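You operate a simulated robot arm through the tools that you are given. There is no shell and no other tool. Be economical: measure what you need, move in short steps, check, and stop when the job is done.

You are at the controls of a simulated two-armed robot. One attempt, no reset.

TASK
Take the lid off the grey tub and lay it down on the counter under the whiteboard.

Only the result counts: the job must be done as asked and must still hold three seconds after the hand-in. Knocking over, shifting, dropping, spilling or breaking anything else fails it. A push-on lid holds only when it is set on centred and level and pressed home; a screw cap is set on level and turned clockwise until tight.

THE ROBOT
Two 7-joint arms with two-finger parallel grippers on one trunk, on a base that drives. Base frame: it is fixed to the floor where the robot stands at the start and does not move with it; the origin is under the middle of the robot, x ahead of it, y to its left, z up; the surface under the hand at the start is at about z = 890. Units: mm, rad, N and s.
The left shoulder is at the start at [50, 209, 1196], the right one opposite. With the tool pointing down near the work surface each hand reaches from about 280 to 920 mm from the robot's upright axis, wherever it stands, measured 20 degrees to its own side. Places, roughly: grey tub (7x7x8 cm) [500, 0, 900]. Payload 4.4 kg a hand.
The TCP of each hand is the grasp point between the finger pads, 23 mm short of the fingertips. In the tool frame z runs along the fingers and y along their closing line. Largest opening 94 mm; finger width 38, thickness 10; the body of the gripper, 54 by 96 mm, starts 39 mm behind the TCP.
Orientation is that of the tool frame in the base frame, as [roll, pitch, yaw] about the fixed x, y, z axes, in that order (R = Rz(yaw) Ry(pitch) Rx(roll)). With the fingers straight down and closing along the base's y, the tool's x points along the base's -x, its y along +y and its z along -z.

THE INTERFACE
- The arms move only by the tool step_arm. It takes "left_motion", "right_motion" or both (then of equal length, played together; a hand with none holds still); each is a list of rows, each a list of 6 numbers: the shift along the base's x, y, z in units of 40 mm (1.0 is 40 mm), then the turn, a rotation vector about the base's x, y, z in units of 5 degrees (1.0 is 5 degrees). In form: [[tx, ty, tz, rx, ry, rz], ...]. A call has 1 to 12 rows; each row shifts and turns the commanded pose from where the row before left it. "left_gripper" and "right_gripper" are, for a hand that has rows, the finger opening in mm, from 0 to 94, set as the call begins (left out, the last holds). A call with a number of a shift or a turn outside -1 to 1 is refused whole. Rows are played at 5 a second. More than 50 mm and 0.15 rad between two rows, or a gripper value outside its range, and nothing of the call is played. A pose out of reach is approached as far as the arm can. The call stops where the force on the tool passes 40 N (or 10 N more than at its start, if that is more) or the arm is blocked; 0.2 s more then pass. Each finger travels about 108 mm/s and halts on what it meets, pressing with about 21 N; the grip force reading is that of the motor and also rises with nothing between the fingers. The clock runs only during rows and for 0.2 s after the last one: add rows that do not move to give the fingers time. It gives the time, the measured TCP pose, the force on the tool (base axes), the opening and the grip force at its end, in the units of the frame above (readings bear some noise), with the torque about the TCP (base axes, N m) and any sound that the robot's microphone picked up.
- Cameras (640 x 400 px; columns grow to the right, rows downward): "scene" is now at [152.8, 27.1, 1373.1]; the picture's right is [0.29, -0.96, 0.00], its down [-0.48, -0.15, -0.87] and it looks along [0.83, 0.26, -0.50] (base axes); focal length 273 px, centre (320, 200). "left" rides on the left gripper at [86, -16, -74] in its tool frame; the picture's right is [0.18, 0.98, 0.00], its down [-0.58, 0.11, -0.81] and it looks along [-0.79, 0.15, 0.59] (tool axes); focal length 243 px, centre (320, 200). "right" rides on the right gripper at [86, 16, -75] in its tool frame; the picture's right is [-0.18, 0.98, 0.00], its down [-0.58, -0.11, -0.81] and it looks along [-0.79, -0.15, 0.59] (tool axes); focal length 243 px, centre (320, 200). There is no depth. A picture from a camera that has moved, and an enlarged one, comes with that camera's place and axes in the base frame and with its lens.
- grab_frame(camera): a new picture of that camera. No time passes.
- slide_trunk(by): slides the trunk up (or, below 0, down) by that many mm; the arms and the scene camera ride with it, the base frame stays. It gives what a move gives, with no picture.
- roll_base(legs): drives the robot by 1 to 6 legs, each [ahead, left, turn to the left] in mm, mm and rad, along the robot's own axes; the way and the turn of a leg run together, so that a leg with both is an arc; at most 1500 mm and 3.142 rad a leg. The arms and the cameras ride along, it lands a little off, and it stops where it bumps. It gives what a move gives.
- head_to(pan, tilt): turns the head with the scene camera to pan (to the left, within 1.396 rad either way) and tilt (down, from -0.506 to 1.204), counted from straight ahead of the robot. It gives what a move gives.
- enlarge(camera, box): a new picture of the part [left, top, right, bottom] of that camera's present view, enlarged. No time passes.
- close_job(): hands the job in; it is judged then, once.

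Work in short steps. Places have to be worked out from the pictures, the camera data and where the tool is seen: move nearer, look again, correct. Check each grasp and each placing, and mend what went wrong. You have 120 turns and 108 pictures in all, those below and enlarged ones among them. Open the grippers and draw the arms clear of the work before you hand the job in, unless the task says otherwise; then end with one line.

The tools are called after "Request:" as a command line: name --argument value ..., lists and objects as JSON in quotes. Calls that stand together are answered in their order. step_arm: Moves the arms, as the interface text tells. Its arguments: {"type":"object","properties":{"left_motion":{"type":"array","items":{"type":"array","items":{"type":"number"}}},"left_gripper":{"type":"number"},"right_motion":{"type":"array","items":{"type":"array","items":{"type":"number"}}},"right_gripper":{"type":"number"}},"required":[]} The other tools are called the same way: slide_trunk (by) slides the trunk up or down; roll_base (legs) drives the base; head_to (pan, tilt) turns the head that bears the scene camera; grab_frame (camera) takes a picture; enlarge (camera, box) takes an enlarged picture of a part of a camera's view; close_job () hands the job in.

At the start:

```text
clock: 0.0
left_tool_pos: [529.8, 397.9, 1234.0]
left_tool_rot: [-3.14, 0.002, 3.141]
left_force: [-0.5, -0.5, -0.6]
left_ft_torque: [-0.03, -0.01, 0.01]
left_width: 93.9
left_gripper_force: 0.1
right_tool_pos: [495.2, -125.9, 1188.3]
right_tool_rot: [-3.141, 0.002, -3.141]
right_force: [0.4, -0.1, 0.1]
right_ft_torque: [0.0, -0.01, 0.0]
right_width: 94.1
right_gripper_force: 0.2
trunk travel left (down, up): [-275.0, 288.0]
robot x, y, heading: [3.8, -2.8, 0.0]
head pan, tilt: [0.3, 0.524]
```

scene: 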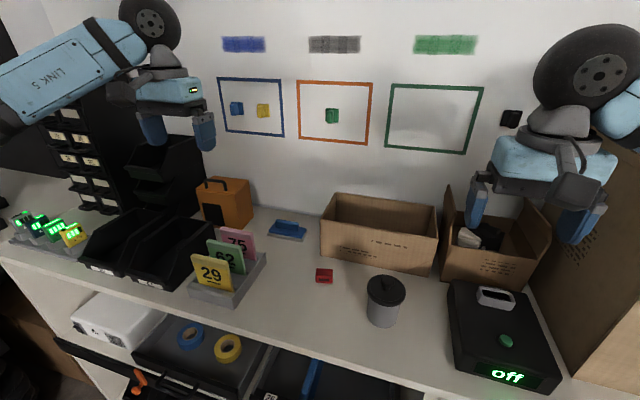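
right: 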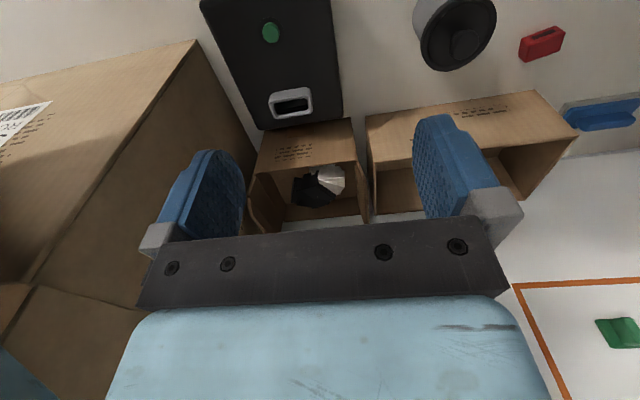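
left: 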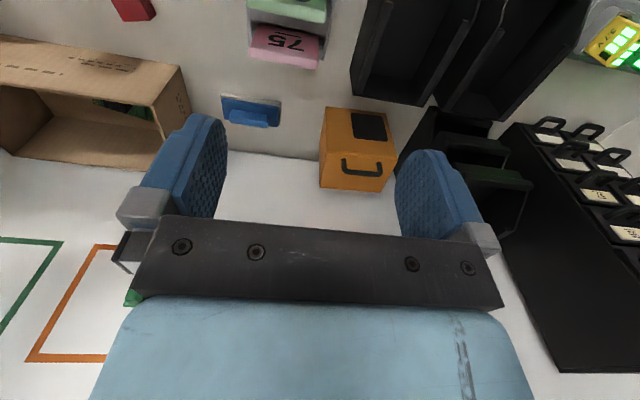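

The grey tub with dark lid and knob is in front of the cardboard boxes. I enlarge it to see the lid.

Request:
enlarge --camera "scene" --box '[280, 230, 480, 355]'

Request:
enlarge --camera "right" --box '[380, 0, 580, 125]'

```text
3.20 times, centred on (380, 292) of scene
camera zoom: at [152.8, 27.1, 1373.1], right [0.29, -0.96, 0.0], down [-0.48, -0.15, -0.87], along [0.83, 0.26, -0.5], focal length 873 px, centre (128, -96)
```

zoom: 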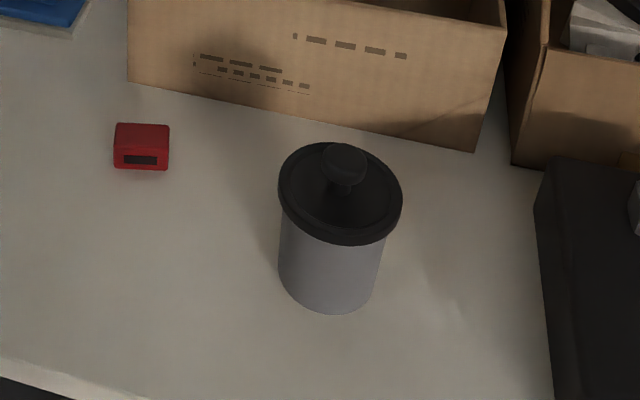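

```text
3.20 times, centred on (480, 62) of right
camera zoom: at [408.6, -111.4, 1262.9], right [0.18, 0.98, 0.0], down [0.58, -0.11, 0.81], along [0.79, -0.15, -0.59], focal length 776 px, centre (-192, 640)
```

zoom: 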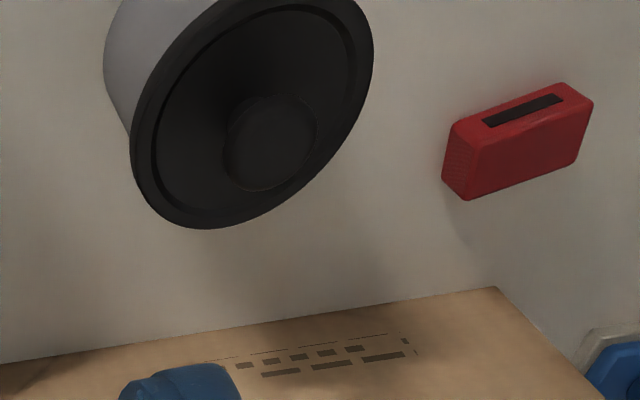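

From the two views I put the knob at about (538, 13, 990), with the lid about 74 mm across. I move the right hand above it and set a smaller opening.

Request:
step_arm --right_motion '[[0.268, 0.868, -0.675, 0, 0, 0], [0.268, 0.868, -0.675, 0, 0, 0], [0.268, 0.868, -0.675, 0, 0, 0], [0.268, 0.868, -0.675, 0, 0, 0], [0, 0, 0, 0, 0, 0]]' --right_gripper 56

Request:
grab_frame --camera "right"

Request:
grab_frame --camera "scene"

```text
clock: 1.2
left_tool_pos: [514.3, 397.6, 1244.2]
left_tool_rot: [3.141, 0.018, -3.141]
left_force: [0.1, 0.2, 0.3]
left_ft_torque: [-0.01, 0.03, -0.01]
left_width: 94.1
left_gripper_force: 0.0
right_tool_pos: [524.5, 15.0, 1086.9]
right_tool_rot: [3.14, 0.015, -3.138]
right_force: [0.1, -0.5, 0.4]
right_ft_torque: [0.0, -0.03, -0.02]
right_width: 56.1
right_gripper_force: 0.1
trunk travel left (down, up): [-275.0, 288.0]
robot x, y, heading: [-1.1, 2.2, -0.0]
head pan, tilt: [0.3, 0.524]
```

```text
102 pictures are left
camera right: at [436.6, 30.2, 1159.1], right [0.18, 0.98, 0.0], down [0.57, -0.11, 0.82], along [0.8, -0.15, -0.58], focal length 243 px, centre (320, 200)
```

right: 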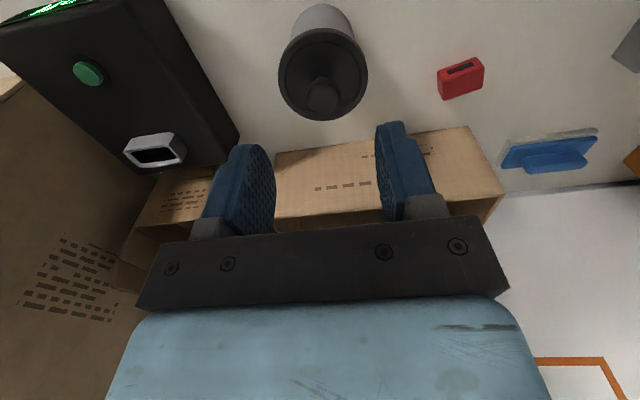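

```text
101 pictures are left
camera scene: at [134.2, 26.7, 1375.2], right [0.29, -0.96, 0.0], down [-0.46, -0.15, -0.87], along [0.84, 0.26, -0.49], focal length 273 px, centre (320, 200)
```

scene: 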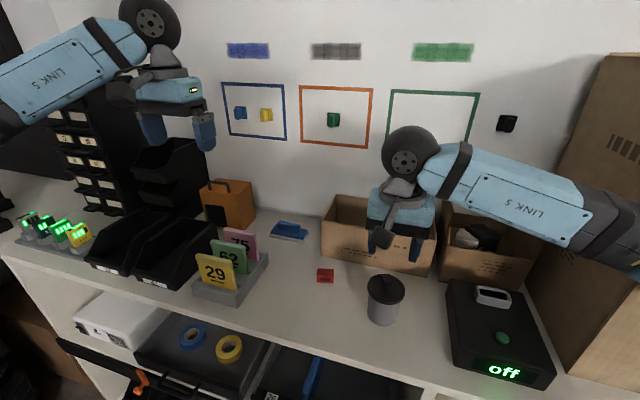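

The body sways a little after the move. I let it settle, then look closer from both cameras.

Request:
step_arm --right_motion '[[0, 0, 0, 0, 0, 0], [0, 0, 0, 0, 0, 0], [0, 0, 0, 0, 0, 0], [0, 0, 0, 0, 0, 0]]'

Request:
enlarge --camera "right" --box '[220, 0, 420, 125]'

Request:
enlarge --camera "scene" --box '[300, 220, 460, 320]'

```text
clock: 2.2
left_tool_pos: [513.9, 398.2, 1243.1]
left_tool_rot: [3.142, 0.018, 3.141]
left_force: [-0.4, -0.8, 0.5]
left_ft_torque: [0.07, -0.01, -0.02]
left_width: 94.0
left_gripper_force: 0.0
right_tool_pos: [524.2, 13.6, 1086.3]
right_tool_rot: [-3.141, 0.014, -3.14]
right_force: [0.3, -0.6, -0.9]
right_ft_torque: [0.02, 0.02, -0.04]
right_width: 55.8
right_gripper_force: 0.0
trunk travel left (down, up): [-275.0, 288.0]
robot x, y, heading: [0.4, 0.9, 0.003]
head pan, tilt: [0.3, 0.524]
```

```text
3.20 times, centred on (320, 62) of right
camera zoom: at [436.6, 30.2, 1159.1], right [0.18, 0.98, 0.0], down [0.57, -0.11, 0.81], along [0.8, -0.15, -0.58], focal length 776 px, centre (320, 640)
```

zoom: 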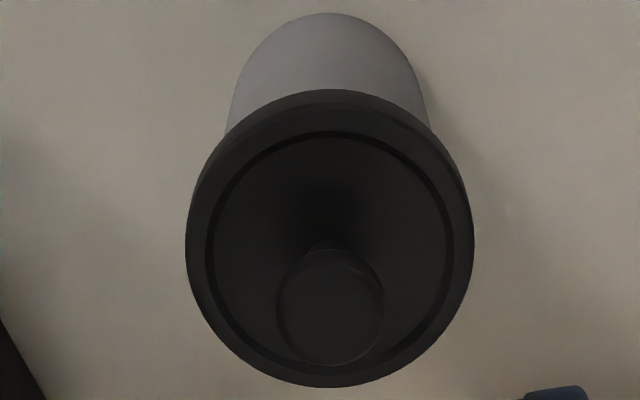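

```text
4.00 times, centred on (380, 270) of scene
camera zoom: at [134.3, 27.4, 1375.1], right [0.29, -0.96, 0.01], down [-0.46, -0.15, -0.87], along [0.84, 0.26, -0.49], focal length 1092 px, centre (80, -80)
```

zoom: 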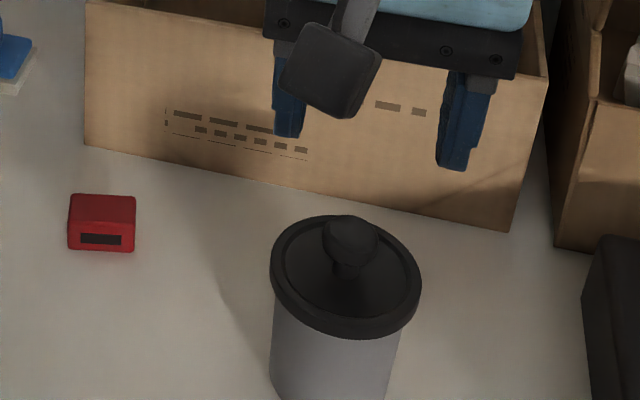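

Both views agree: knob about (538, 15), top z ≈ 992, 25 mm wide; lid plane z ≈ 963. I shift over it and go down partway, levelling the small tilt.

Request:
step_arm --right_motion '[[0.345, 0.035, 0, 0, -0.16, 0], [0, 0, -0.75, 0, 0, 0], [0, 0, -0.75, 0, 0, 0], [0, 0, 0, 0, 0, 0], [0, 0, 0, 0, 0, 0]]'

Request:
grab_frame --camera "right"

Request:
enlarge --camera "scene" --box '[300, 220, 460, 320]'

```text
clock: 3.4
left_tool_pos: [513.0, 404.7, 1241.3]
left_tool_rot: [-3.134, 0.016, -3.141]
left_force: [-0.2, -0.1, -0.3]
left_ft_torque: [0.01, -0.03, -0.01]
left_width: 94.1
left_gripper_force: 0.1
right_tool_pos: [537.6, 21.6, 1032.4]
right_tool_rot: [-3.135, 0.032, -3.137]
right_force: [-0.4, 0.1, -0.2]
right_ft_torque: [0.01, 0.03, 0.01]
right_width: 56.1
right_gripper_force: 0.0
trunk travel left (down, up): [-275.0, 288.0]
robot x, y, heading: [-1.2, 0.3, 0.001]
head pan, tilt: [0.3, 0.524]
```

```text
98 pictures are left
camera right: at [449.5, 37.0, 1103.0], right [0.18, 0.98, 0.0], down [0.55, -0.1, 0.83], along [0.81, -0.15, -0.56], focal length 243 px, centre (320, 200)
```

right: 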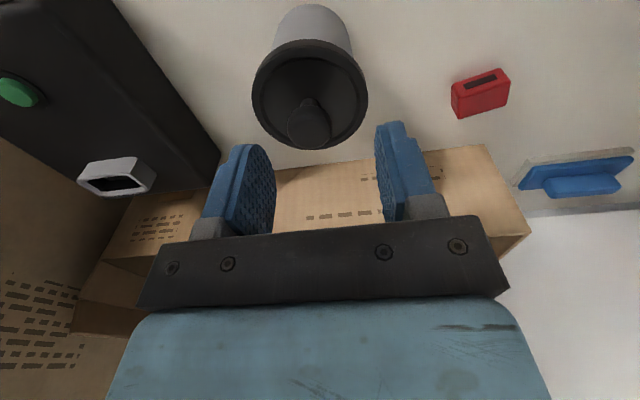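

```text
4.00 times, centred on (380, 270) of scene
camera zoom: at [133.9, 35.2, 1375.7], right [0.3, -0.96, 0.01], down [-0.46, -0.15, -0.87], along [0.84, 0.25, -0.49], focal length 1092 px, centre (80, -80)
```

zoom: 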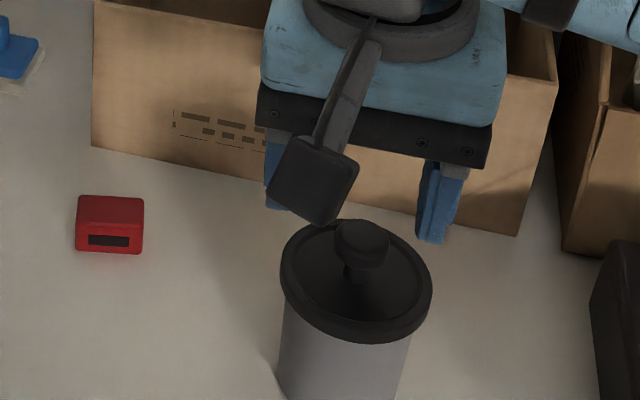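

The tilt correction went the wrong way and the body swayed about 7 mm in y. I correct the tilt and wait for it to settle.

Request:
step_arm --right_motion '[[0, 0, 0, 0, 0.36, 0], [0, 0, 0, 0, 0, 0], [0, 0, 0, 0, 0, 0], [0, 0, 0, 0, 0, 0], [0, 0, 0, 0, 0, 0]]'

```text
clock: 4.6
left_tool_pos: [511.9, 406.3, 1239.2]
left_tool_rot: [-3.134, 0.021, -3.14]
left_force: [-0.7, 0.3, -0.1]
left_ft_torque: [0.02, 0.01, -0.01]
left_width: 94.1
left_gripper_force: 0.0
right_tool_pos: [537.8, 20.1, 1031.0]
right_tool_rot: [-3.135, 0.002, 3.142]
right_force: [-0.5, -0.1, 1.4]
right_ft_torque: [-0.02, -0.02, 0.01]
right_width: 55.9
right_gripper_force: 0.1
trunk travel left (down, up): [-275.0, 288.0]
robot x, y, heading: [-2.0, 2.0, 0.002]
head pan, tilt: [0.3, 0.524]
```

Now level, at (538, 20, 1031). I shift −5 mm in y and go down to z ≈ 993 around the knob.

Request:
step_arm --right_motion '[[0, -0.13, 0, 0, 0, 0], [0, 0, -0.3, 0, 0, 0], [0, 0, -0.3, 0, 0, 0], [0, 0, -0.3, 0, 0, 0], [0, 0, 0, 0, 0, 0], [0, 0, 0, 0, 0, 0]]'

Request:
grab_frame --camera "right"

Request:
enlarge --camera "scene" --box '[300, 220, 460, 320]'

```text
clock: 6.0
left_tool_pos: [512.8, 406.8, 1240.6]
left_tool_rot: [-3.132, 0.019, 3.141]
left_force: [-0.2, 0.5, 0.3]
left_ft_torque: [0.02, -0.01, 0.02]
left_width: 94.0
left_gripper_force: 0.0
right_tool_pos: [540.6, 14.5, 994.8]
right_tool_rot: [-3.133, 0.002, -3.141]
right_force: [0.4, -0.2, -0.6]
right_ft_torque: [0.03, -0.01, 0.0]
right_width: 56.3
right_gripper_force: 0.2
trunk travel left (down, up): [-275.0, 288.0]
robot x, y, heading: [1.2, -0.3, 0.001]
head pan, tilt: [0.3, 0.524]
```

```text
96 pictures are left
camera right: at [453.5, 30.6, 1068.3], right [0.18, 0.98, -0.01], down [0.58, -0.1, 0.81], along [0.79, -0.15, -0.59], focal length 243 px, centre (320, 200)
```

right: 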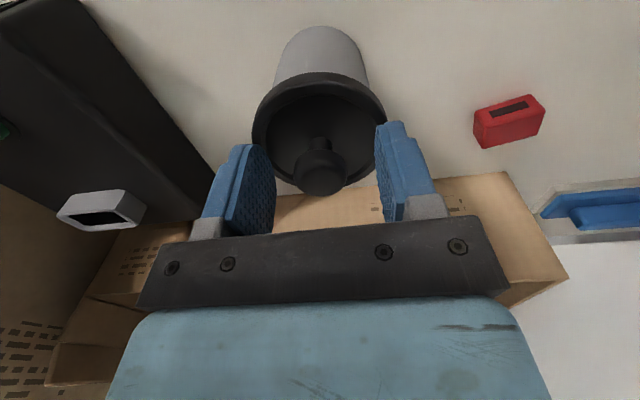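

```text
4.00 times, centred on (380, 270) of scene
camera zoom: at [132.8, 37.1, 1375.6], right [0.29, -0.96, 0.01], down [-0.46, -0.16, -0.87], along [0.84, 0.25, -0.49], focal length 1092 px, centre (80, -80)
```

zoom: 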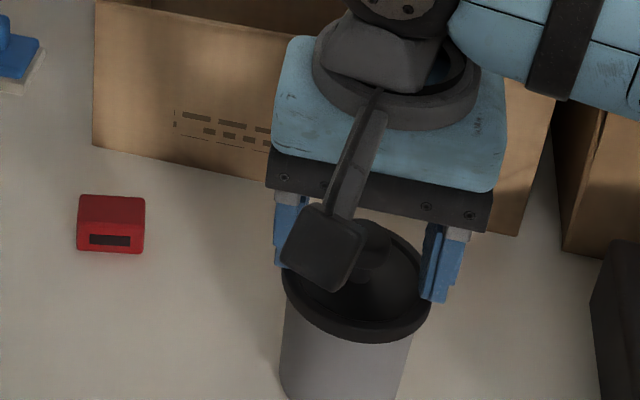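

Knob sits between the pads at about (538, 15, 989). I lower 4 mm and close on it.

Request:
step_arm --right_motion '[[-0.06, 0.01, -0.1, 0, 0, 0], [0, 0, 0, 0, 0, 0]]'

Request:
step_arm --right_motion '[[0, 0, 0, 0, 0, 0], [0, 0, 0, 0, 0, 0], [0, 0, 0, 0, 0, 0], [0, 0, 0, 0, 0, 0]]' --right_gripper 0

Request:
grab_frame --camera "right"

Request:
enlarge --camera "scene" --box '[300, 220, 460, 320]'

```text
clock: 6.6
left_tool_pos: [514.8, 404.5, 1239.8]
left_tool_rot: [-3.135, 0.016, 3.141]
left_force: [0.5, -0.2, -0.1]
left_ft_torque: [0.01, 0.01, 0.02]
left_width: 93.9
left_gripper_force: 0.0
right_tool_pos: [537.7, 14.8, 993.9]
right_tool_rot: [-3.139, 0.009, -3.138]
right_force: [0.2, 0.3, 0.1]
right_ft_torque: [-0.02, 0.04, 0.02]
right_width: 55.9
right_gripper_force: 0.1
trunk travel left (down, up): [-275.0, 288.0]
robot x, y, heading: [-5.1, 0.3, -0.002]
head pan, tilt: [0.3, 0.524]
stopped in row 2 (right hand): the force on the tool passed its limit at 42 N (the readings are from after the stop); the commanded pose is now the measured one
```

```text
clock: 7.6
left_tool_pos: [512.9, 406.7, 1241.1]
left_tool_rot: [-3.134, 0.018, 3.141]
left_force: [-0.4, 0.3, -0.8]
left_ft_torque: [0.02, 0.0, -0.01]
left_width: 94.3
left_gripper_force: 0.0
right_tool_pos: [538.1, 14.9, 993.7]
right_tool_rot: [-3.135, 0.008, -3.14]
right_force: [-1.7, -2.3, 18.8]
right_ft_torque: [-0.01, 0.03, 0.0]
right_width: 24.0
right_gripper_force: 21.6
trunk travel left (down, up): [-275.0, 288.0]
robot x, y, heading: [-3.1, 0.0, 0.004]
head pan, tilt: [0.3, 0.524]
```

```text
94 pictures are left
camera right: at [451.1, 31.1, 1067.5], right [0.18, 0.98, 0.0], down [0.58, -0.1, 0.81], along [0.8, -0.15, -0.58], focal length 243 px, centre (320, 200)
```

right: 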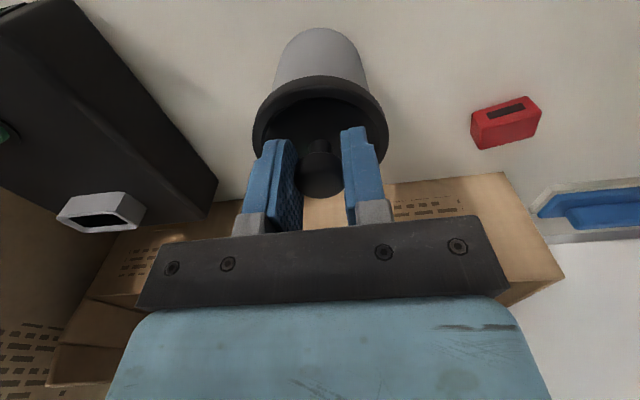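

```text
4.00 times, centred on (380, 270) of scene
camera zoom: at [133.3, 35.8, 1375.5], right [0.3, -0.96, 0.01], down [-0.46, -0.15, -0.87], along [0.84, 0.25, -0.49], focal length 1092 px, centre (80, -80)
```

zoom: 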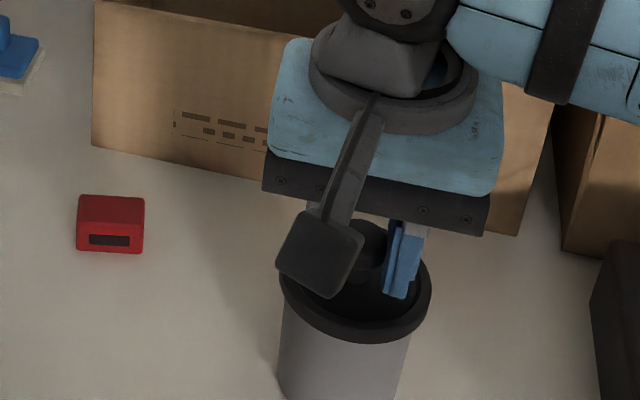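

Gripped at 24 mm. I lift a few mm and watch the force to learn whether the lid is loose or tight.

Request:
step_arm --right_motion '[[0, 0, 0.06, 0, 0, 0], [0, 0, 0.06, 0, 0, 0], [0, 0, 0, 0, 0, 0], [0, 0, 0, 0, 0, 0]]'

Request:
grab_frame --camera "right"

Request:
enlarge --camera "scene" --box '[300, 240, 460, 340]'

```text
clock: 8.1
left_tool_pos: [514.7, 403.2, 1240.2]
left_tool_rot: [-3.137, 0.017, 3.14]
left_force: [-1.0, 0.3, 0.2]
left_ft_torque: [0.03, -0.01, 0.03]
left_width: 94.0
left_gripper_force: 0.1
right_tool_pos: [535.3, 15.0, 994.1]
right_tool_rot: [-3.139, 0.003, -3.137]
right_force: [1.1, -0.3, -0.7]
right_ft_torque: [-0.01, 0.03, -0.01]
right_width: 24.1
right_gripper_force: 21.3
trunk travel left (down, up): [-275.0, 288.0]
robot x, y, heading: [-2.6, -0.9, 0.001]
head pan, tilt: [0.3, 0.524]
stopped in row 2 (right hand): the force on the tool passed its limit at 42 N (the readings are from after the stop); the commanded pose is now the measured one
```

```text
92 pictures are left
camera right: at [448.8, 31.1, 1068.5], right [0.18, 0.98, 0.0], down [0.58, -0.1, 0.81], along [0.8, -0.14, -0.59], focal length 243 px, centre (320, 200)
```

right: 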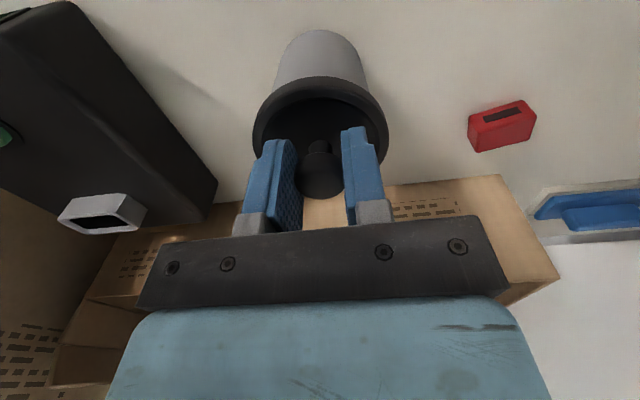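

```text
4.00 times, centred on (380, 290) of scene
camera zoom: at [134.5, 34.0, 1375.1], right [0.29, -0.96, 0.01], down [-0.47, -0.15, -0.87], along [0.83, 0.25, -0.49], focal length 1092 px, centre (80, -160)
```

zoom: 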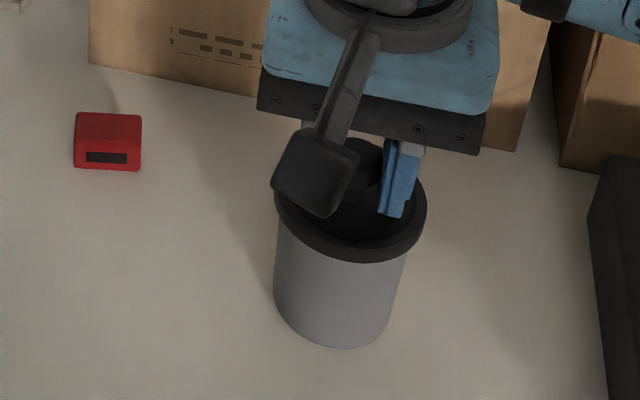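

Request:
step_arm --right_motion '[[0, 0, 0, 0, 0, 0], [0, 0, 0, 0, 0, 0], [0, 0, 0, 0, 0, 0]]'

```text
clock: 8.9
left_tool_pos: [513.8, 405.6, 1241.0]
left_tool_rot: [-3.133, 0.016, -3.141]
left_force: [-0.9, 0.2, -0.9]
left_ft_torque: [0.02, -0.03, 0.02]
left_width: 93.9
left_gripper_force: 0.0
right_tool_pos: [537.1, 14.8, 992.6]
right_tool_rot: [-3.138, 0.003, -3.139]
right_force: [0.2, -0.9, 1.6]
right_ft_torque: [-0.03, 0.05, -0.03]
right_width: 23.5
right_gripper_force: 21.2
trunk travel left (down, up): [-275.0, 288.0]
robot x, y, heading: [-1.4, -1.4, -0.002]
head pan, tilt: [0.3, 0.524]
```

Force is now near zero. I try a very small lift to see its sign.

Request:
step_arm --right_motion '[[0, 0, 0.05, 0, 0, 0]]'

Request:
step_arm --right_motion '[[0, 0, 0.04, 0, 0, 0]]'

```text
clock: 9.3
left_tool_pos: [513.0, 405.1, 1240.3]
left_tool_rot: [-3.135, 0.018, 3.14]
left_force: [0.1, 0.1, -0.4]
left_ft_torque: [0.04, -0.04, 0.01]
left_width: 94.1
left_gripper_force: 0.1
right_tool_pos: [535.9, 16.3, 993.6]
right_tool_rot: [-3.138, 0.001, -3.137]
right_force: [8.5, -3.3, 22.5]
right_ft_torque: [-0.05, -0.51, -0.07]
right_width: 23.8
right_gripper_force: 21.0
trunk travel left (down, up): [-275.0, 288.0]
robot x, y, heading: [-1.9, 0.1, 0.004]
head pan, tilt: [0.3, 0.524]
```

```text
clock: 9.7
left_tool_pos: [513.4, 403.3, 1239.8]
left_tool_rot: [-3.137, 0.018, -3.141]
left_force: [1.1, 0.1, -0.4]
left_ft_torque: [-0.01, 0.04, -0.02]
left_width: 94.0
left_gripper_force: 0.0
right_tool_pos: [536.3, 16.3, 993.7]
right_tool_rot: [-3.138, 0.0, -3.138]
right_force: [16.2, -4.1, 35.2]
right_ft_torque: [-0.12, -0.88, -0.02]
right_width: 24.1
right_gripper_force: 20.9
trunk travel left (down, up): [-275.0, 288.0]
robot x, y, heading: [-1.1, 0.3, -0.0]
head pan, tilt: [0.3, 0.524]
```

Pulling gives +35 N without motion. I check whether the tub is lifting with the lid.

Request:
enlarge --camera "scene" --box '[340, 260, 440, 335]'

Request:
enlarge --camera "right" --box '[220, 0, 420, 200]'

Request:
enlarge --camera "left" --box '[0, 0, 320, 200]'

```text
5.33 times, centred on (390, 298) of scene
camera zoom: at [133.4, 33.3, 1374.3], right [0.29, -0.96, 0.01], down [-0.46, -0.15, -0.87], along [0.84, 0.25, -0.49], focal length 1456 px, centre (-53, -320)
```

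zoom: 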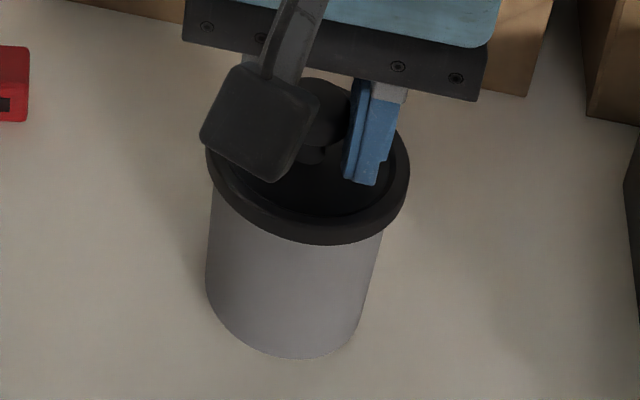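

```text
2.00 times, centred on (320, 100) of right
camera zoom: at [449.0, 31.1, 1068.0], right [0.18, 0.98, 0.0], down [0.58, -0.11, 0.81], along [0.79, -0.15, -0.59], focal length 485 px, centre (320, 400)
```

zoom: 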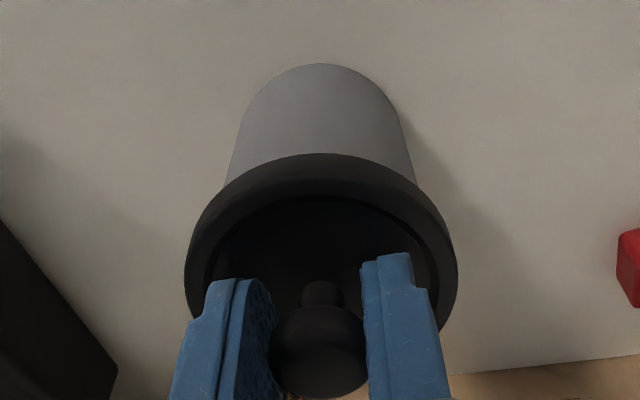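

```text
2.00 times, centred on (160, 100) of left
camera zoom: at [424.7, 387.9, 1312.5], right [-0.18, 0.98, -0.01], down [0.57, 0.11, 0.82], along [0.8, 0.15, -0.58], focal length 485 px, centre (640, 400)
```

zoom: 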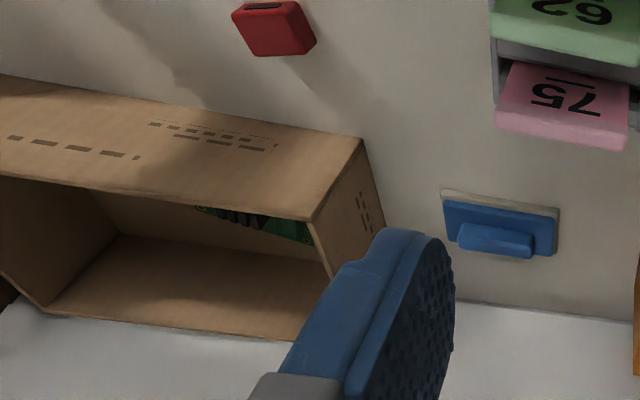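

The lid doesn't come with a ~35 N pull and the tub stays put, so it may be screwed. I relax the pull and try turning counter-clockwise.

Request:
step_arm --right_motion '[[0.0, 0, -0.08, 0, 0, 0], [0, 0, 0, 0, 0, 0]]'

Request:
step_arm --right_motion '[[0, 0, 0, 0, 0, 0.6], [0, 0, 0, 0, 0, 0.6]]'

Request:
step_arm --right_motion '[[0, 0, 0, 0, 0, 1], [0, 0, 0, 0, 0, 1]]'

Request:
enlarge --camera "right" --box '[220, 0, 420, 200]'

```text
clock: 10.1
left_tool_pos: [515.3, 401.5, 1242.5]
left_tool_rot: [-3.137, 0.013, 3.141]
left_force: [-1.1, 0.8, 0.6]
left_ft_torque: [0.0, 0.01, 0.03]
left_width: 94.1
left_gripper_force: 0.1
right_tool_pos: [533.4, 16.8, 993.8]
right_tool_rot: [-3.141, -0.005, -3.135]
right_force: [0.5, -0.4, -2.1]
right_ft_torque: [-0.02, -0.02, 0.03]
right_width: 24.0
right_gripper_force: 21.8
trunk travel left (down, up): [-275.0, 288.0]
robot x, y, heading: [-1.6, 0.8, -0.007]
head pan, tilt: [0.3, 0.524]
stopped in row 1 (right hand): the force on the tool passed its limit at 50 N (the readings are from after the stop); the commanded pose is now the measured one
```

```text
clock: 10.6
left_tool_pos: [515.9, 400.1, 1241.6]
left_tool_rot: [-3.138, 0.013, 3.138]
left_force: [-0.8, -0.2, 0.3]
left_ft_torque: [-0.02, 0.02, 0.01]
left_width: 93.8
left_gripper_force: 0.1
right_tool_pos: [532.0, 16.3, 993.8]
right_tool_rot: [3.135, -0.005, -3.063]
right_force: [-1.1, -0.4, 2.8]
right_ft_torque: [-0.07, 0.18, -0.06]
right_width: 23.9
right_gripper_force: 20.9
trunk travel left (down, up): [-275.0, 288.0]
robot x, y, heading: [-2.0, 2.8, -0.003]
head pan, tilt: [0.3, 0.524]
stopped in row 2 (right hand): the force on the tool passed its limit at 47 N (the readings are from after the stop); the commanded pose is now the measured one
```

```text
clock: 11.0
left_tool_pos: [516.3, 398.2, 1240.2]
left_tool_rot: [-3.138, 0.01, 3.137]
left_force: [-0.6, 0.3, -0.2]
left_ft_torque: [0.01, 0.03, -0.02]
left_width: 94.0
left_gripper_force: 0.1
right_tool_pos: [532.9, 17.5, 993.6]
right_tool_rot: [3.13, -0.004, -2.999]
right_force: [-2.5, 1.4, 6.8]
right_ft_torque: [-0.09, 0.18, -0.02]
right_width: 23.7
right_gripper_force: 21.2
trunk travel left (down, up): [-275.0, 288.0]
robot x, y, heading: [-4.4, 1.6, -0.005]
head pan, tilt: [0.3, 0.524]
stopped in row 1 (right hand): the force on the tool passed its limit at 49 N (the readings are from after the stop); the commanded pose is now the measured one
```

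```text
2.00 times, centred on (320, 100) of right
camera zoom: at [444.7, 20.3, 1068.5], right [0.04, 1.0, 0.01], down [0.6, -0.03, 0.8], along [0.8, -0.03, -0.6], focal length 485 px, centre (320, 400)
```

zoom: 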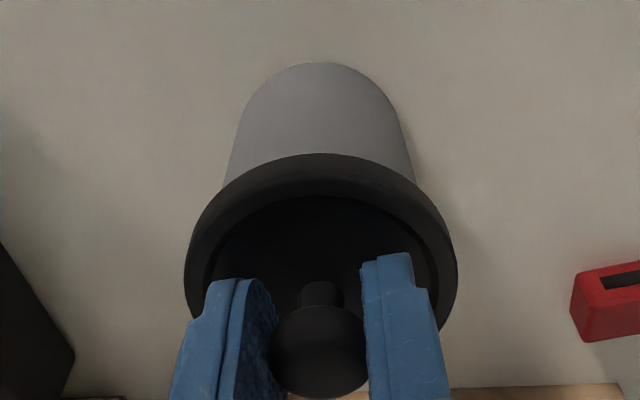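

Readings are jumpy because of body sway. I hold still to read the settled force and check the tub's position.

Request:
step_arm --right_motion '[[0, 0, 0, 0, 0, 0], [0, 0, 0, 0, 0, 0], [0, 0, 0, 0, 0, 0], [0, 0, 0, 0, 0, 0], [0, 0, 0, 0, 0, 0]]'

Request:
enlarge --camera "scene" --box '[300, 240, 460, 340]'

```text
clock: 12.2
left_tool_pos: [514.1, 399.9, 1241.0]
left_tool_rot: [-3.141, 0.012, 3.141]
left_force: [-0.2, -0.4, 0.4]
left_ft_torque: [0.02, -0.03, -0.03]
left_width: 93.9
left_gripper_force: 0.0
right_tool_pos: [531.3, 17.6, 993.1]
right_tool_rot: [3.131, -0.006, -3.0]
right_force: [-3.1, 2.0, 18.2]
right_ft_torque: [-0.07, 0.01, 0.01]
right_width: 23.5
right_gripper_force: 20.6
trunk travel left (down, up): [-275.0, 288.0]
robot x, y, heading: [-3.1, 3.3, -0.007]
head pan, tilt: [0.3, 0.524]
```

```text
4.00 times, centred on (380, 290) of scene
camera zoom: at [134.6, 29.9, 1375.0], right [0.29, -0.96, 0.01], down [-0.47, -0.15, -0.87], along [0.83, 0.25, -0.49], focal length 1092 px, centre (80, -160)
```

zoom: 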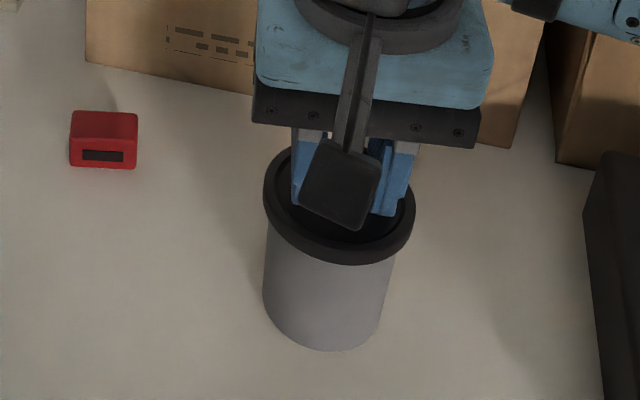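

The tub appears to have slid only a few mm. To settle the direction of the force, I make a clear 8 mm lift in small rows.

Request:
step_arm --right_motion '[[0, 0, 0.04, 0, 0, 0], [0, 0, 0.04, 0, 0, 0], [0, 0, 0.04, 0, 0, 0], [0, 0, 0.04, 0, 0, 0], [0, 0, 0.04, 0, 0, 0]]'

Request:
enlarge --camera "scene" --box '[300, 240, 460, 340]'

```text
clock: 12.8
left_tool_pos: [517.0, 398.6, 1239.3]
left_tool_rot: [-3.14, 0.01, 3.136]
left_force: [-0.2, 0.6, 0.5]
left_ft_torque: [0.01, -0.01, 0.04]
left_width: 93.6
left_gripper_force: 0.0
right_tool_pos: [531.3, 17.3, 993.6]
right_tool_rot: [3.131, -0.007, -3.0]
right_force: [-0.6, 0.0, 9.1]
right_ft_torque: [-0.1, -0.08, 0.05]
right_width: 23.8
right_gripper_force: 21.0
trunk travel left (down, up): [-275.0, 288.0]
robot x, y, heading: [-4.4, 3.4, -0.005]
head pan, tilt: [0.3, 0.524]
stopped in row 2 (right hand): the force on the tool passed its limit at 43 N (the readings are from after the stop); the commanded pose is now the measured one
```

```text
4.00 times, centred on (380, 290) of scene
camera zoom: at [136.2, 29.9, 1374.7], right [0.29, -0.96, 0.0], down [-0.47, -0.15, -0.87], along [0.83, 0.25, -0.49], focal length 1092 px, centre (80, -160)
```

zoom: 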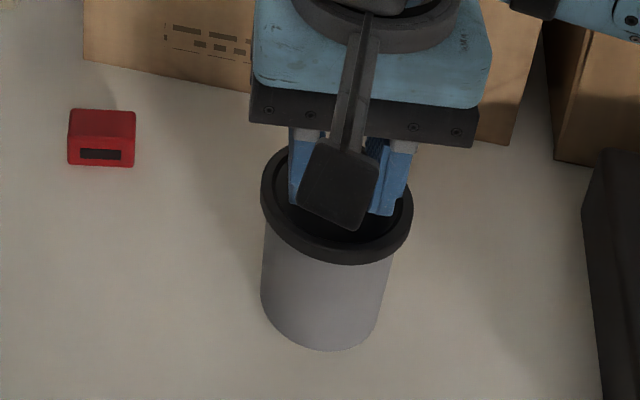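

Resets of the commanded pose after stops muddle things. I open the fingers, raise the hand 15 mm clear and let it settle, for a clean reading.

Request:
step_arm --right_motion '[[0, 0, 0, 0, 0, 0], [0, 0, 0, 0, 0, 0]]' --right_gripper 50

Request:
step_arm --right_motion '[[0, 0, 0.2, 0, 0, 0], [0, 0, 0.2, 0, 0, 0], [0, 0, 0, 0, 0, 0], [0, 0, 0, 0, 0, 0], [0, 0, 0, 0, 0, 0]]'

Request:
grab_frame --camera "right"

Request:
enlarge --camera "scene" --box '[300, 240, 460, 340]'

```text
clock: 13.3
left_tool_pos: [514.9, 400.0, 1240.8]
left_tool_rot: [-3.139, 0.013, 3.139]
left_force: [0.3, 0.5, -0.9]
left_ft_torque: [0.02, 0.01, 0.0]
left_width: 94.2
left_gripper_force: 0.1
right_tool_pos: [530.4, 16.9, 993.9]
right_tool_rot: [3.129, -0.007, -3.0]
right_force: [-2.3, 5.9, 20.1]
right_ft_torque: [0.01, -0.07, 0.03]
right_width: 45.8
right_gripper_force: 0.0
trunk travel left (down, up): [-275.0, 288.0]
robot x, y, heading: [-6.2, 4.6, 0.001]
head pan, tilt: [0.3, 0.524]
```

```text
clock: 14.6
left_tool_pos: [515.1, 399.5, 1239.8]
left_tool_rot: [-3.139, 0.013, 3.14]
left_force: [0.6, 0.0, 0.1]
left_ft_torque: [0.0, 0.0, 0.0]
left_width: 94.1
left_gripper_force: 0.1
right_tool_pos: [529.1, 18.1, 1004.3]
right_tool_rot: [3.13, -0.016, -2.999]
right_force: [0.2, -0.8, -0.7]
right_ft_torque: [-0.04, 0.01, 0.0]
right_width: 49.8
right_gripper_force: 0.1
trunk travel left (down, up): [-275.0, 288.0]
robot x, y, heading: [-2.7, 1.1, -0.004]
head pan, tilt: [0.3, 0.524]
```

```text
84 pictures are left
camera right: at [442.7, 21.0, 1080.2], right [0.04, 1.0, 0.01], down [0.6, -0.03, 0.8], along [0.8, -0.03, -0.61], focal length 243 px, centre (320, 200)
```

right: 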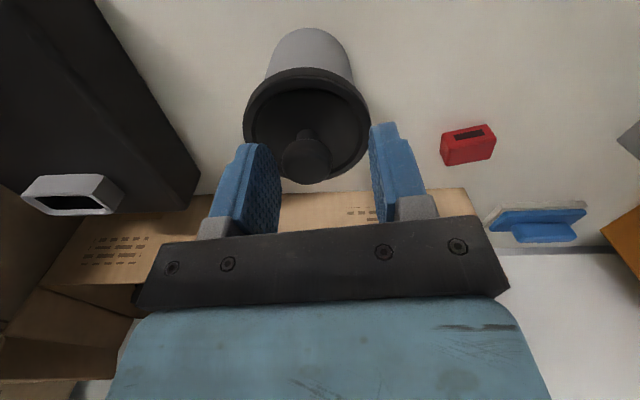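

```text
4.00 times, centred on (380, 290) of scene
camera zoom: at [134.7, 30.3, 1374.6], right [0.29, -0.96, 0.01], down [-0.47, -0.15, -0.87], along [0.83, 0.25, -0.49], focal length 1092 px, centre (80, -160)
```

zoom: 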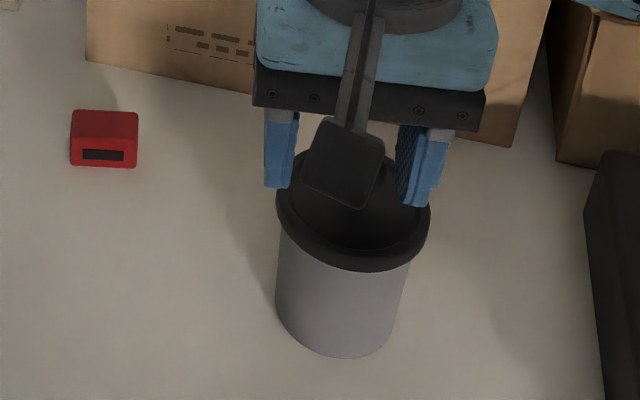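

With open fingers the +z force persisted, so it was the fingertips pressing on the lid plate, not a tight lid. The plate is at z ≈ 970; the knob now at about (527, 11). I re-centre, undo the yaw, and settle at z ≈ 999.

Request:
step_arm --right_motion '[[-0.05, -0.17, 0, 0, 0, -0.8], [0, 0, 0, 0, 0, -0.8], [0, 0, -0.13, 0, 0, 0], [0, 0, 0, 0, 0, 0], [0, 0, 0, 0, 0, 0], [0, 0, 0, 0, 0, 0]]' --right_gripper 44

Request:
grab_frame --camera "right"

```text
clock: 15.9
left_tool_pos: [515.4, 406.1, 1238.5]
left_tool_rot: [-3.133, 0.013, 3.14]
left_force: [0.1, 0.0, 0.0]
left_ft_torque: [-0.01, -0.02, 0.01]
left_width: 94.1
left_gripper_force: 0.0
right_tool_pos: [529.0, 18.0, 1003.8]
right_tool_rot: [3.137, -0.009, -3.137]
right_force: [0.1, 1.0, -0.8]
right_ft_torque: [0.03, -0.05, -0.01]
right_width: 44.1
right_gripper_force: 0.1
trunk travel left (down, up): [-275.0, 288.0]
robot x, y, heading: [-4.8, 6.2, -0.006]
head pan, tilt: [0.3, 0.524]
```

```text
82 pictures are left
camera right: at [443.3, 32.6, 1078.3], right [0.18, 0.98, 0.0], down [0.59, -0.11, 0.8], along [0.79, -0.14, -0.6], focal length 243 px, centre (320, 200)
```

right: 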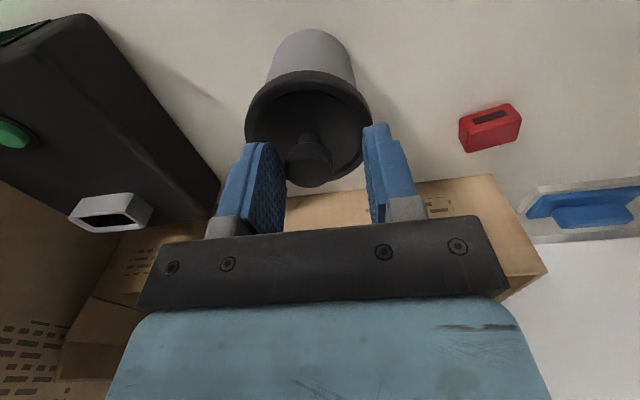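

Knob at about (526, 12); TCP (529, 18, 1004). I correct the offset and lower 5 mm.

Request:
step_arm --right_motion '[[-0.07, -0.14, 0, 0, 0, 0], [0, 0, -0.1, 0, 0, 0], [0, 0, 0, 0, 0, 0], [0, 0, 0, 0, 0, 0], [0, 0, 0, 0, 0, 0]]'

Request:
grab_frame --camera "right"

```text
clock: 17.1
left_tool_pos: [517.5, 408.8, 1235.5]
left_tool_rot: [-3.13, 0.011, 3.14]
left_force: [0.2, -0.4, -0.3]
left_ft_torque: [0.01, -0.01, -0.01]
left_width: 94.1
left_gripper_force: 0.0
right_tool_pos: [526.9, 17.8, 1000.4]
right_tool_rot: [3.138, -0.008, -3.131]
right_force: [0.5, -0.2, -0.5]
right_ft_torque: [-0.02, 0.01, 0.04]
right_width: 43.9
right_gripper_force: 0.1
trunk travel left (down, up): [-275.0, 288.0]
robot x, y, heading: [-7.5, 0.6, -0.007]
head pan, tilt: [0.3, 0.524]
```

```text
81 pictures are left
camera right: at [441.4, 32.0, 1075.1], right [0.18, 0.98, 0.0], down [0.59, -0.11, 0.8], along [0.79, -0.14, -0.6], focal length 243 px, centre (320, 200)
```

right: 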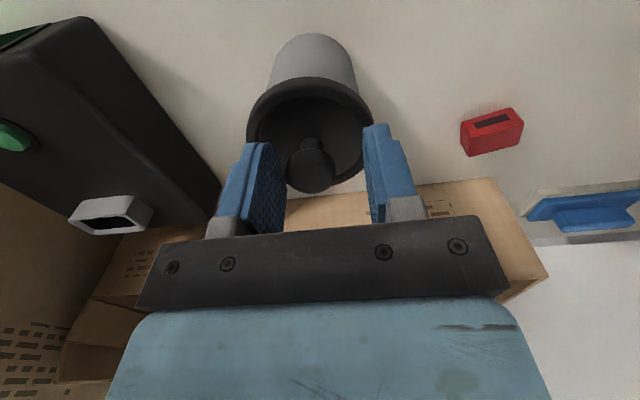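

Still 5 mm off in y because the body leaned. I shift y again and settle.

Request:
step_arm --right_motion '[[-0.03, -0.13, 0, 0, 0, 0], [0, 0, 0, 0, 0, 0], [0, 0, 0, 0, 0, 0], [0, 0, 0, 0, 0, 0]]'

Request:
step_arm --right_motion '[[0, 0, 0, 0, 0, 0], [0, 0, 0, 0, 0, 0], [0, 0, 0, 0, 0, 0], [0, 0, 0, 0, 0, 0]]'

Request:
grab_frame --camera "right"

```text
clock: 18.1
left_tool_pos: [516.8, 411.0, 1235.4]
left_tool_rot: [-3.129, 0.01, 3.14]
left_force: [0.5, 0.7, 0.4]
left_ft_torque: [0.02, -0.02, -0.02]
left_width: 94.2
left_gripper_force: 0.1
right_tool_pos: [527.1, 12.0, 1001.3]
right_tool_rot: [3.14, -0.008, -3.135]
right_force: [-0.9, 0.6, 0.5]
right_ft_torque: [0.01, 0.0, -0.01]
right_width: 44.3
right_gripper_force: 0.0
trunk travel left (down, up): [-275.0, 288.0]
robot x, y, heading: [-4.6, 4.4, -0.003]
head pan, tilt: [0.3, 0.524]
```

```text
clock: 19.1
left_tool_pos: [516.4, 410.0, 1235.7]
left_tool_rot: [-3.131, 0.011, 3.139]
left_force: [0.2, 0.6, -0.7]
left_ft_torque: [-0.02, 0.01, 0.01]
left_width: 93.9
left_gripper_force: 0.0
right_tool_pos: [526.4, 10.6, 1000.4]
right_tool_rot: [3.138, -0.007, -3.136]
right_force: [-0.6, 0.1, -0.1]
right_ft_torque: [-0.01, -0.01, 0.01]
right_width: 44.0
right_gripper_force: 0.1
trunk travel left (down, up): [-275.0, 288.0]
robot x, y, heading: [-6.0, 4.7, 0.0]
head pan, tilt: [0.3, 0.524]
```

```text
80 pictures are left
camera right: at [440.4, 25.8, 1075.4], right [0.18, 0.98, 0.0], down [0.59, -0.11, 0.8], along [0.79, -0.14, -0.6], focal length 243 px, centre (320, 200)
```

right: 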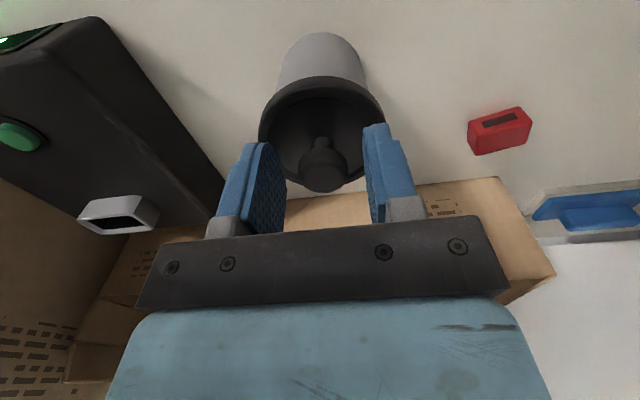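

Settled and centred on the knob. Close.

Request:
step_arm --right_motion '[[0, 0, 0, 0, 0, 0], [0, 0, 0, 0, 0, 0], [0, 0, 0, 0, 0, 0]]' --right_gripper 0

Request:
step_arm --right_motion '[[0, 0, 0.05, 0, 0, 0], [0, 0, 0, 0, 0, 0]]'

Request:
enlarge --camera "scene" --box '[300, 240, 460, 340]'

```text
clock: 19.9
left_tool_pos: [517.6, 408.4, 1235.9]
left_tool_rot: [-3.129, 0.011, 3.139]
left_force: [0.7, -0.3, -0.1]
left_ft_torque: [0.0, 0.01, 0.03]
left_width: 94.2
left_gripper_force: 0.0
right_tool_pos: [526.5, 10.5, 1000.0]
right_tool_rot: [3.138, -0.006, -3.137]
right_force: [0.2, 1.3, 2.5]
right_ft_torque: [-0.01, -0.02, -0.03]
right_width: 21.8
right_gripper_force: 21.4
trunk travel left (down, up): [-275.0, 288.0]
robot x, y, heading: [-6.7, 0.2, -0.003]
head pan, tilt: [0.3, 0.524]
```

```text
clock: 20.6
left_tool_pos: [517.8, 409.9, 1234.9]
left_tool_rot: [-3.13, 0.011, 3.139]
left_force: [0.2, -0.1, 0.3]
left_ft_torque: [-0.02, -0.02, -0.01]
left_width: 94.1
left_gripper_force: 0.1
right_tool_pos: [524.6, 10.3, 999.7]
right_tool_rot: [3.14, -0.01, -3.134]
right_force: [0.2, 0.4, -1.8]
right_ft_torque: [0.02, -0.01, 0.0]
right_width: 21.7
right_gripper_force: 21.1
trunk travel left (down, up): [-275.0, 288.0]
robot x, y, heading: [-4.5, 5.8, -0.003]
head pan, tilt: [0.3, 0.524]
```

```text
4.00 times, centred on (380, 290) of scene
camera zoom: at [137.0, 40.8, 1373.9], right [0.29, -0.96, 0.01], down [-0.47, -0.16, -0.87], along [0.83, 0.25, -0.49], focal length 1092 px, centre (80, -160)
```

zoom: 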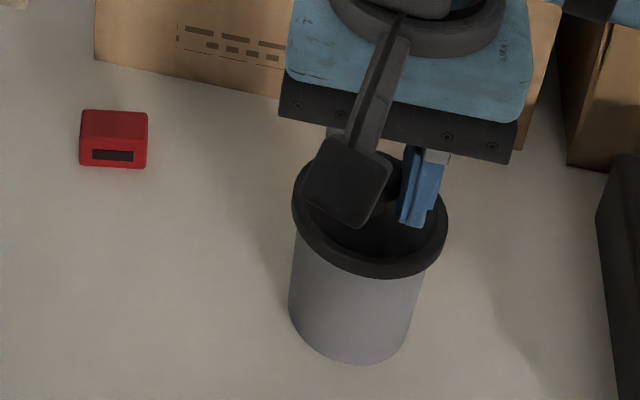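

Gripped at 21.8 mm with almost no vertical load. I lift 10 mm slowly.

Request:
step_arm --right_motion '[[0, 0, 0.08, 0, 0, 0], [0, 0, 0.08, 0, 0, 0], [0, 0, 0.08, 0, 0, 0], [0, 0, 0, 0, 0, 0]]'

Request:
enlarge --camera "scene" --box '[300, 240, 460, 340]'

Request:
grab_frame --camera "right"

```text
clock: 21.6
left_tool_pos: [517.0, 405.9, 1236.5]
left_tool_rot: [-3.133, 0.011, 3.137]
left_force: [0.1, 0.0, 0.1]
left_ft_torque: [-0.01, 0.01, -0.02]
left_width: 94.0
left_gripper_force: 0.1
right_tool_pos: [522.9, 7.1, 1008.2]
right_tool_rot: [3.138, -0.017, -3.131]
right_force: [0.1, -0.2, -2.8]
right_ft_torque: [0.01, -0.03, -0.01]
right_width: 21.5
right_gripper_force: 20.9
trunk travel left (down, up): [-275.0, 288.0]
robot x, y, heading: [-3.4, 4.8, -0.006]
head pan, tilt: [0.3, 0.524]
```

```text
4.00 times, centred on (380, 290) of scene
camera zoom: at [136.1, 37.3, 1374.0], right [0.29, -0.96, 0.01], down [-0.47, -0.15, -0.87], along [0.83, 0.25, -0.49], focal length 1092 px, centre (80, -160)
```

zoom: 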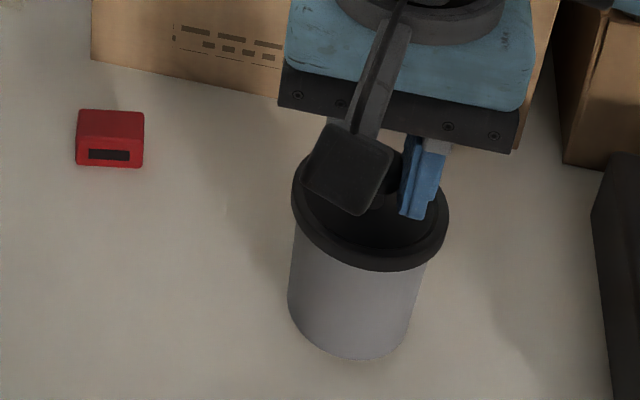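

```text
77 pictures are left
camera right: at [437.4, 23.0, 1083.4], right [0.18, 0.98, 0.0], down [0.59, -0.11, 0.8], along [0.78, -0.14, -0.6], focal length 243 px, centre (320, 200)
```

right: 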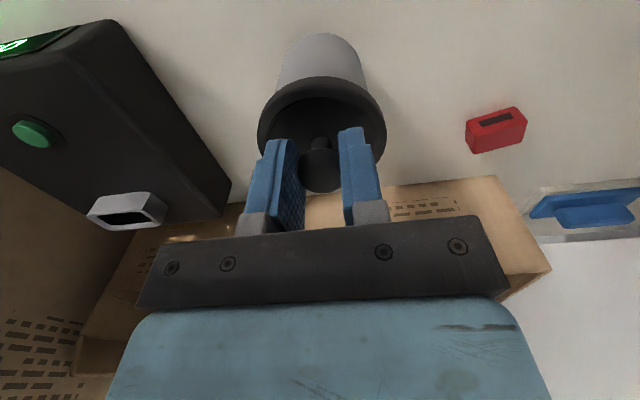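

The hand rose 8 mm with only −2.8 N load. I can't yet tell if the tub came along; I lift a bit more and enlarge.

Request:
step_arm --right_motion '[[0, 0, 0.1, 0, 0, 0], [0, 0, 0.1, 0, 0, 0], [0, 0, 0, 0, 0, 0], [0, 0, 0, 0, 0, 0]]'

Request:
enlarge --camera "scene" --box '[300, 240, 460, 340]'

Request:
enlarge --camera "right" --box '[220, 0, 420, 200]'

```text
clock: 22.6
left_tool_pos: [514.7, 405.1, 1238.1]
left_tool_rot: [-3.134, 0.013, 3.139]
left_force: [0.1, 0.9, -0.1]
left_ft_torque: [-0.01, -0.04, 0.0]
left_width: 94.1
left_gripper_force: 0.1
right_tool_pos: [520.9, 6.1, 1015.5]
right_tool_rot: [3.134, -0.016, -3.135]
right_force: [-0.8, -0.4, -1.9]
right_ft_torque: [-0.01, 0.03, 0.02]
right_width: 21.7
right_gripper_force: 20.8
trunk travel left (down, up): [-275.0, 288.0]
robot x, y, heading: [-6.2, 5.2, -0.007]
head pan, tilt: [0.3, 0.524]
```

```text
4.00 times, centred on (380, 290) of scene
camera zoom: at [134.9, 35.6, 1374.5], right [0.29, -0.96, 0.01], down [-0.47, -0.15, -0.87], along [0.83, 0.25, -0.49], focal length 1092 px, centre (80, -160)
```

zoom: 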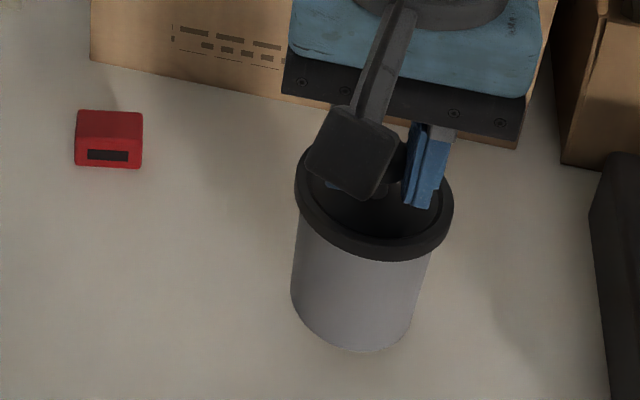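

```text
2.00 times, centred on (320, 100) of right
camera zoom: at [436.4, 21.0, 1092.0], right [0.18, 0.98, 0.0], down [0.59, -0.11, 0.8], along [0.78, -0.14, -0.6], focal length 485 px, centre (320, 400)
```

zoom: 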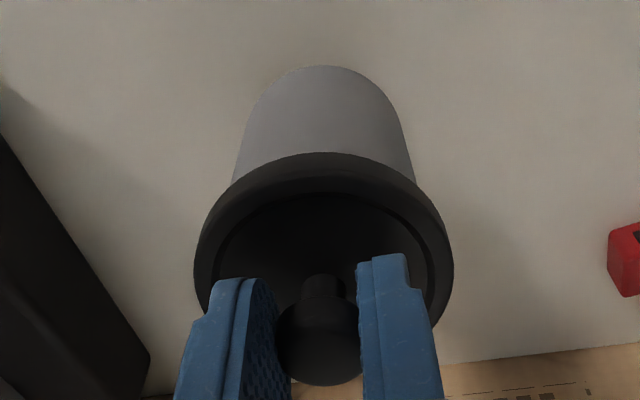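

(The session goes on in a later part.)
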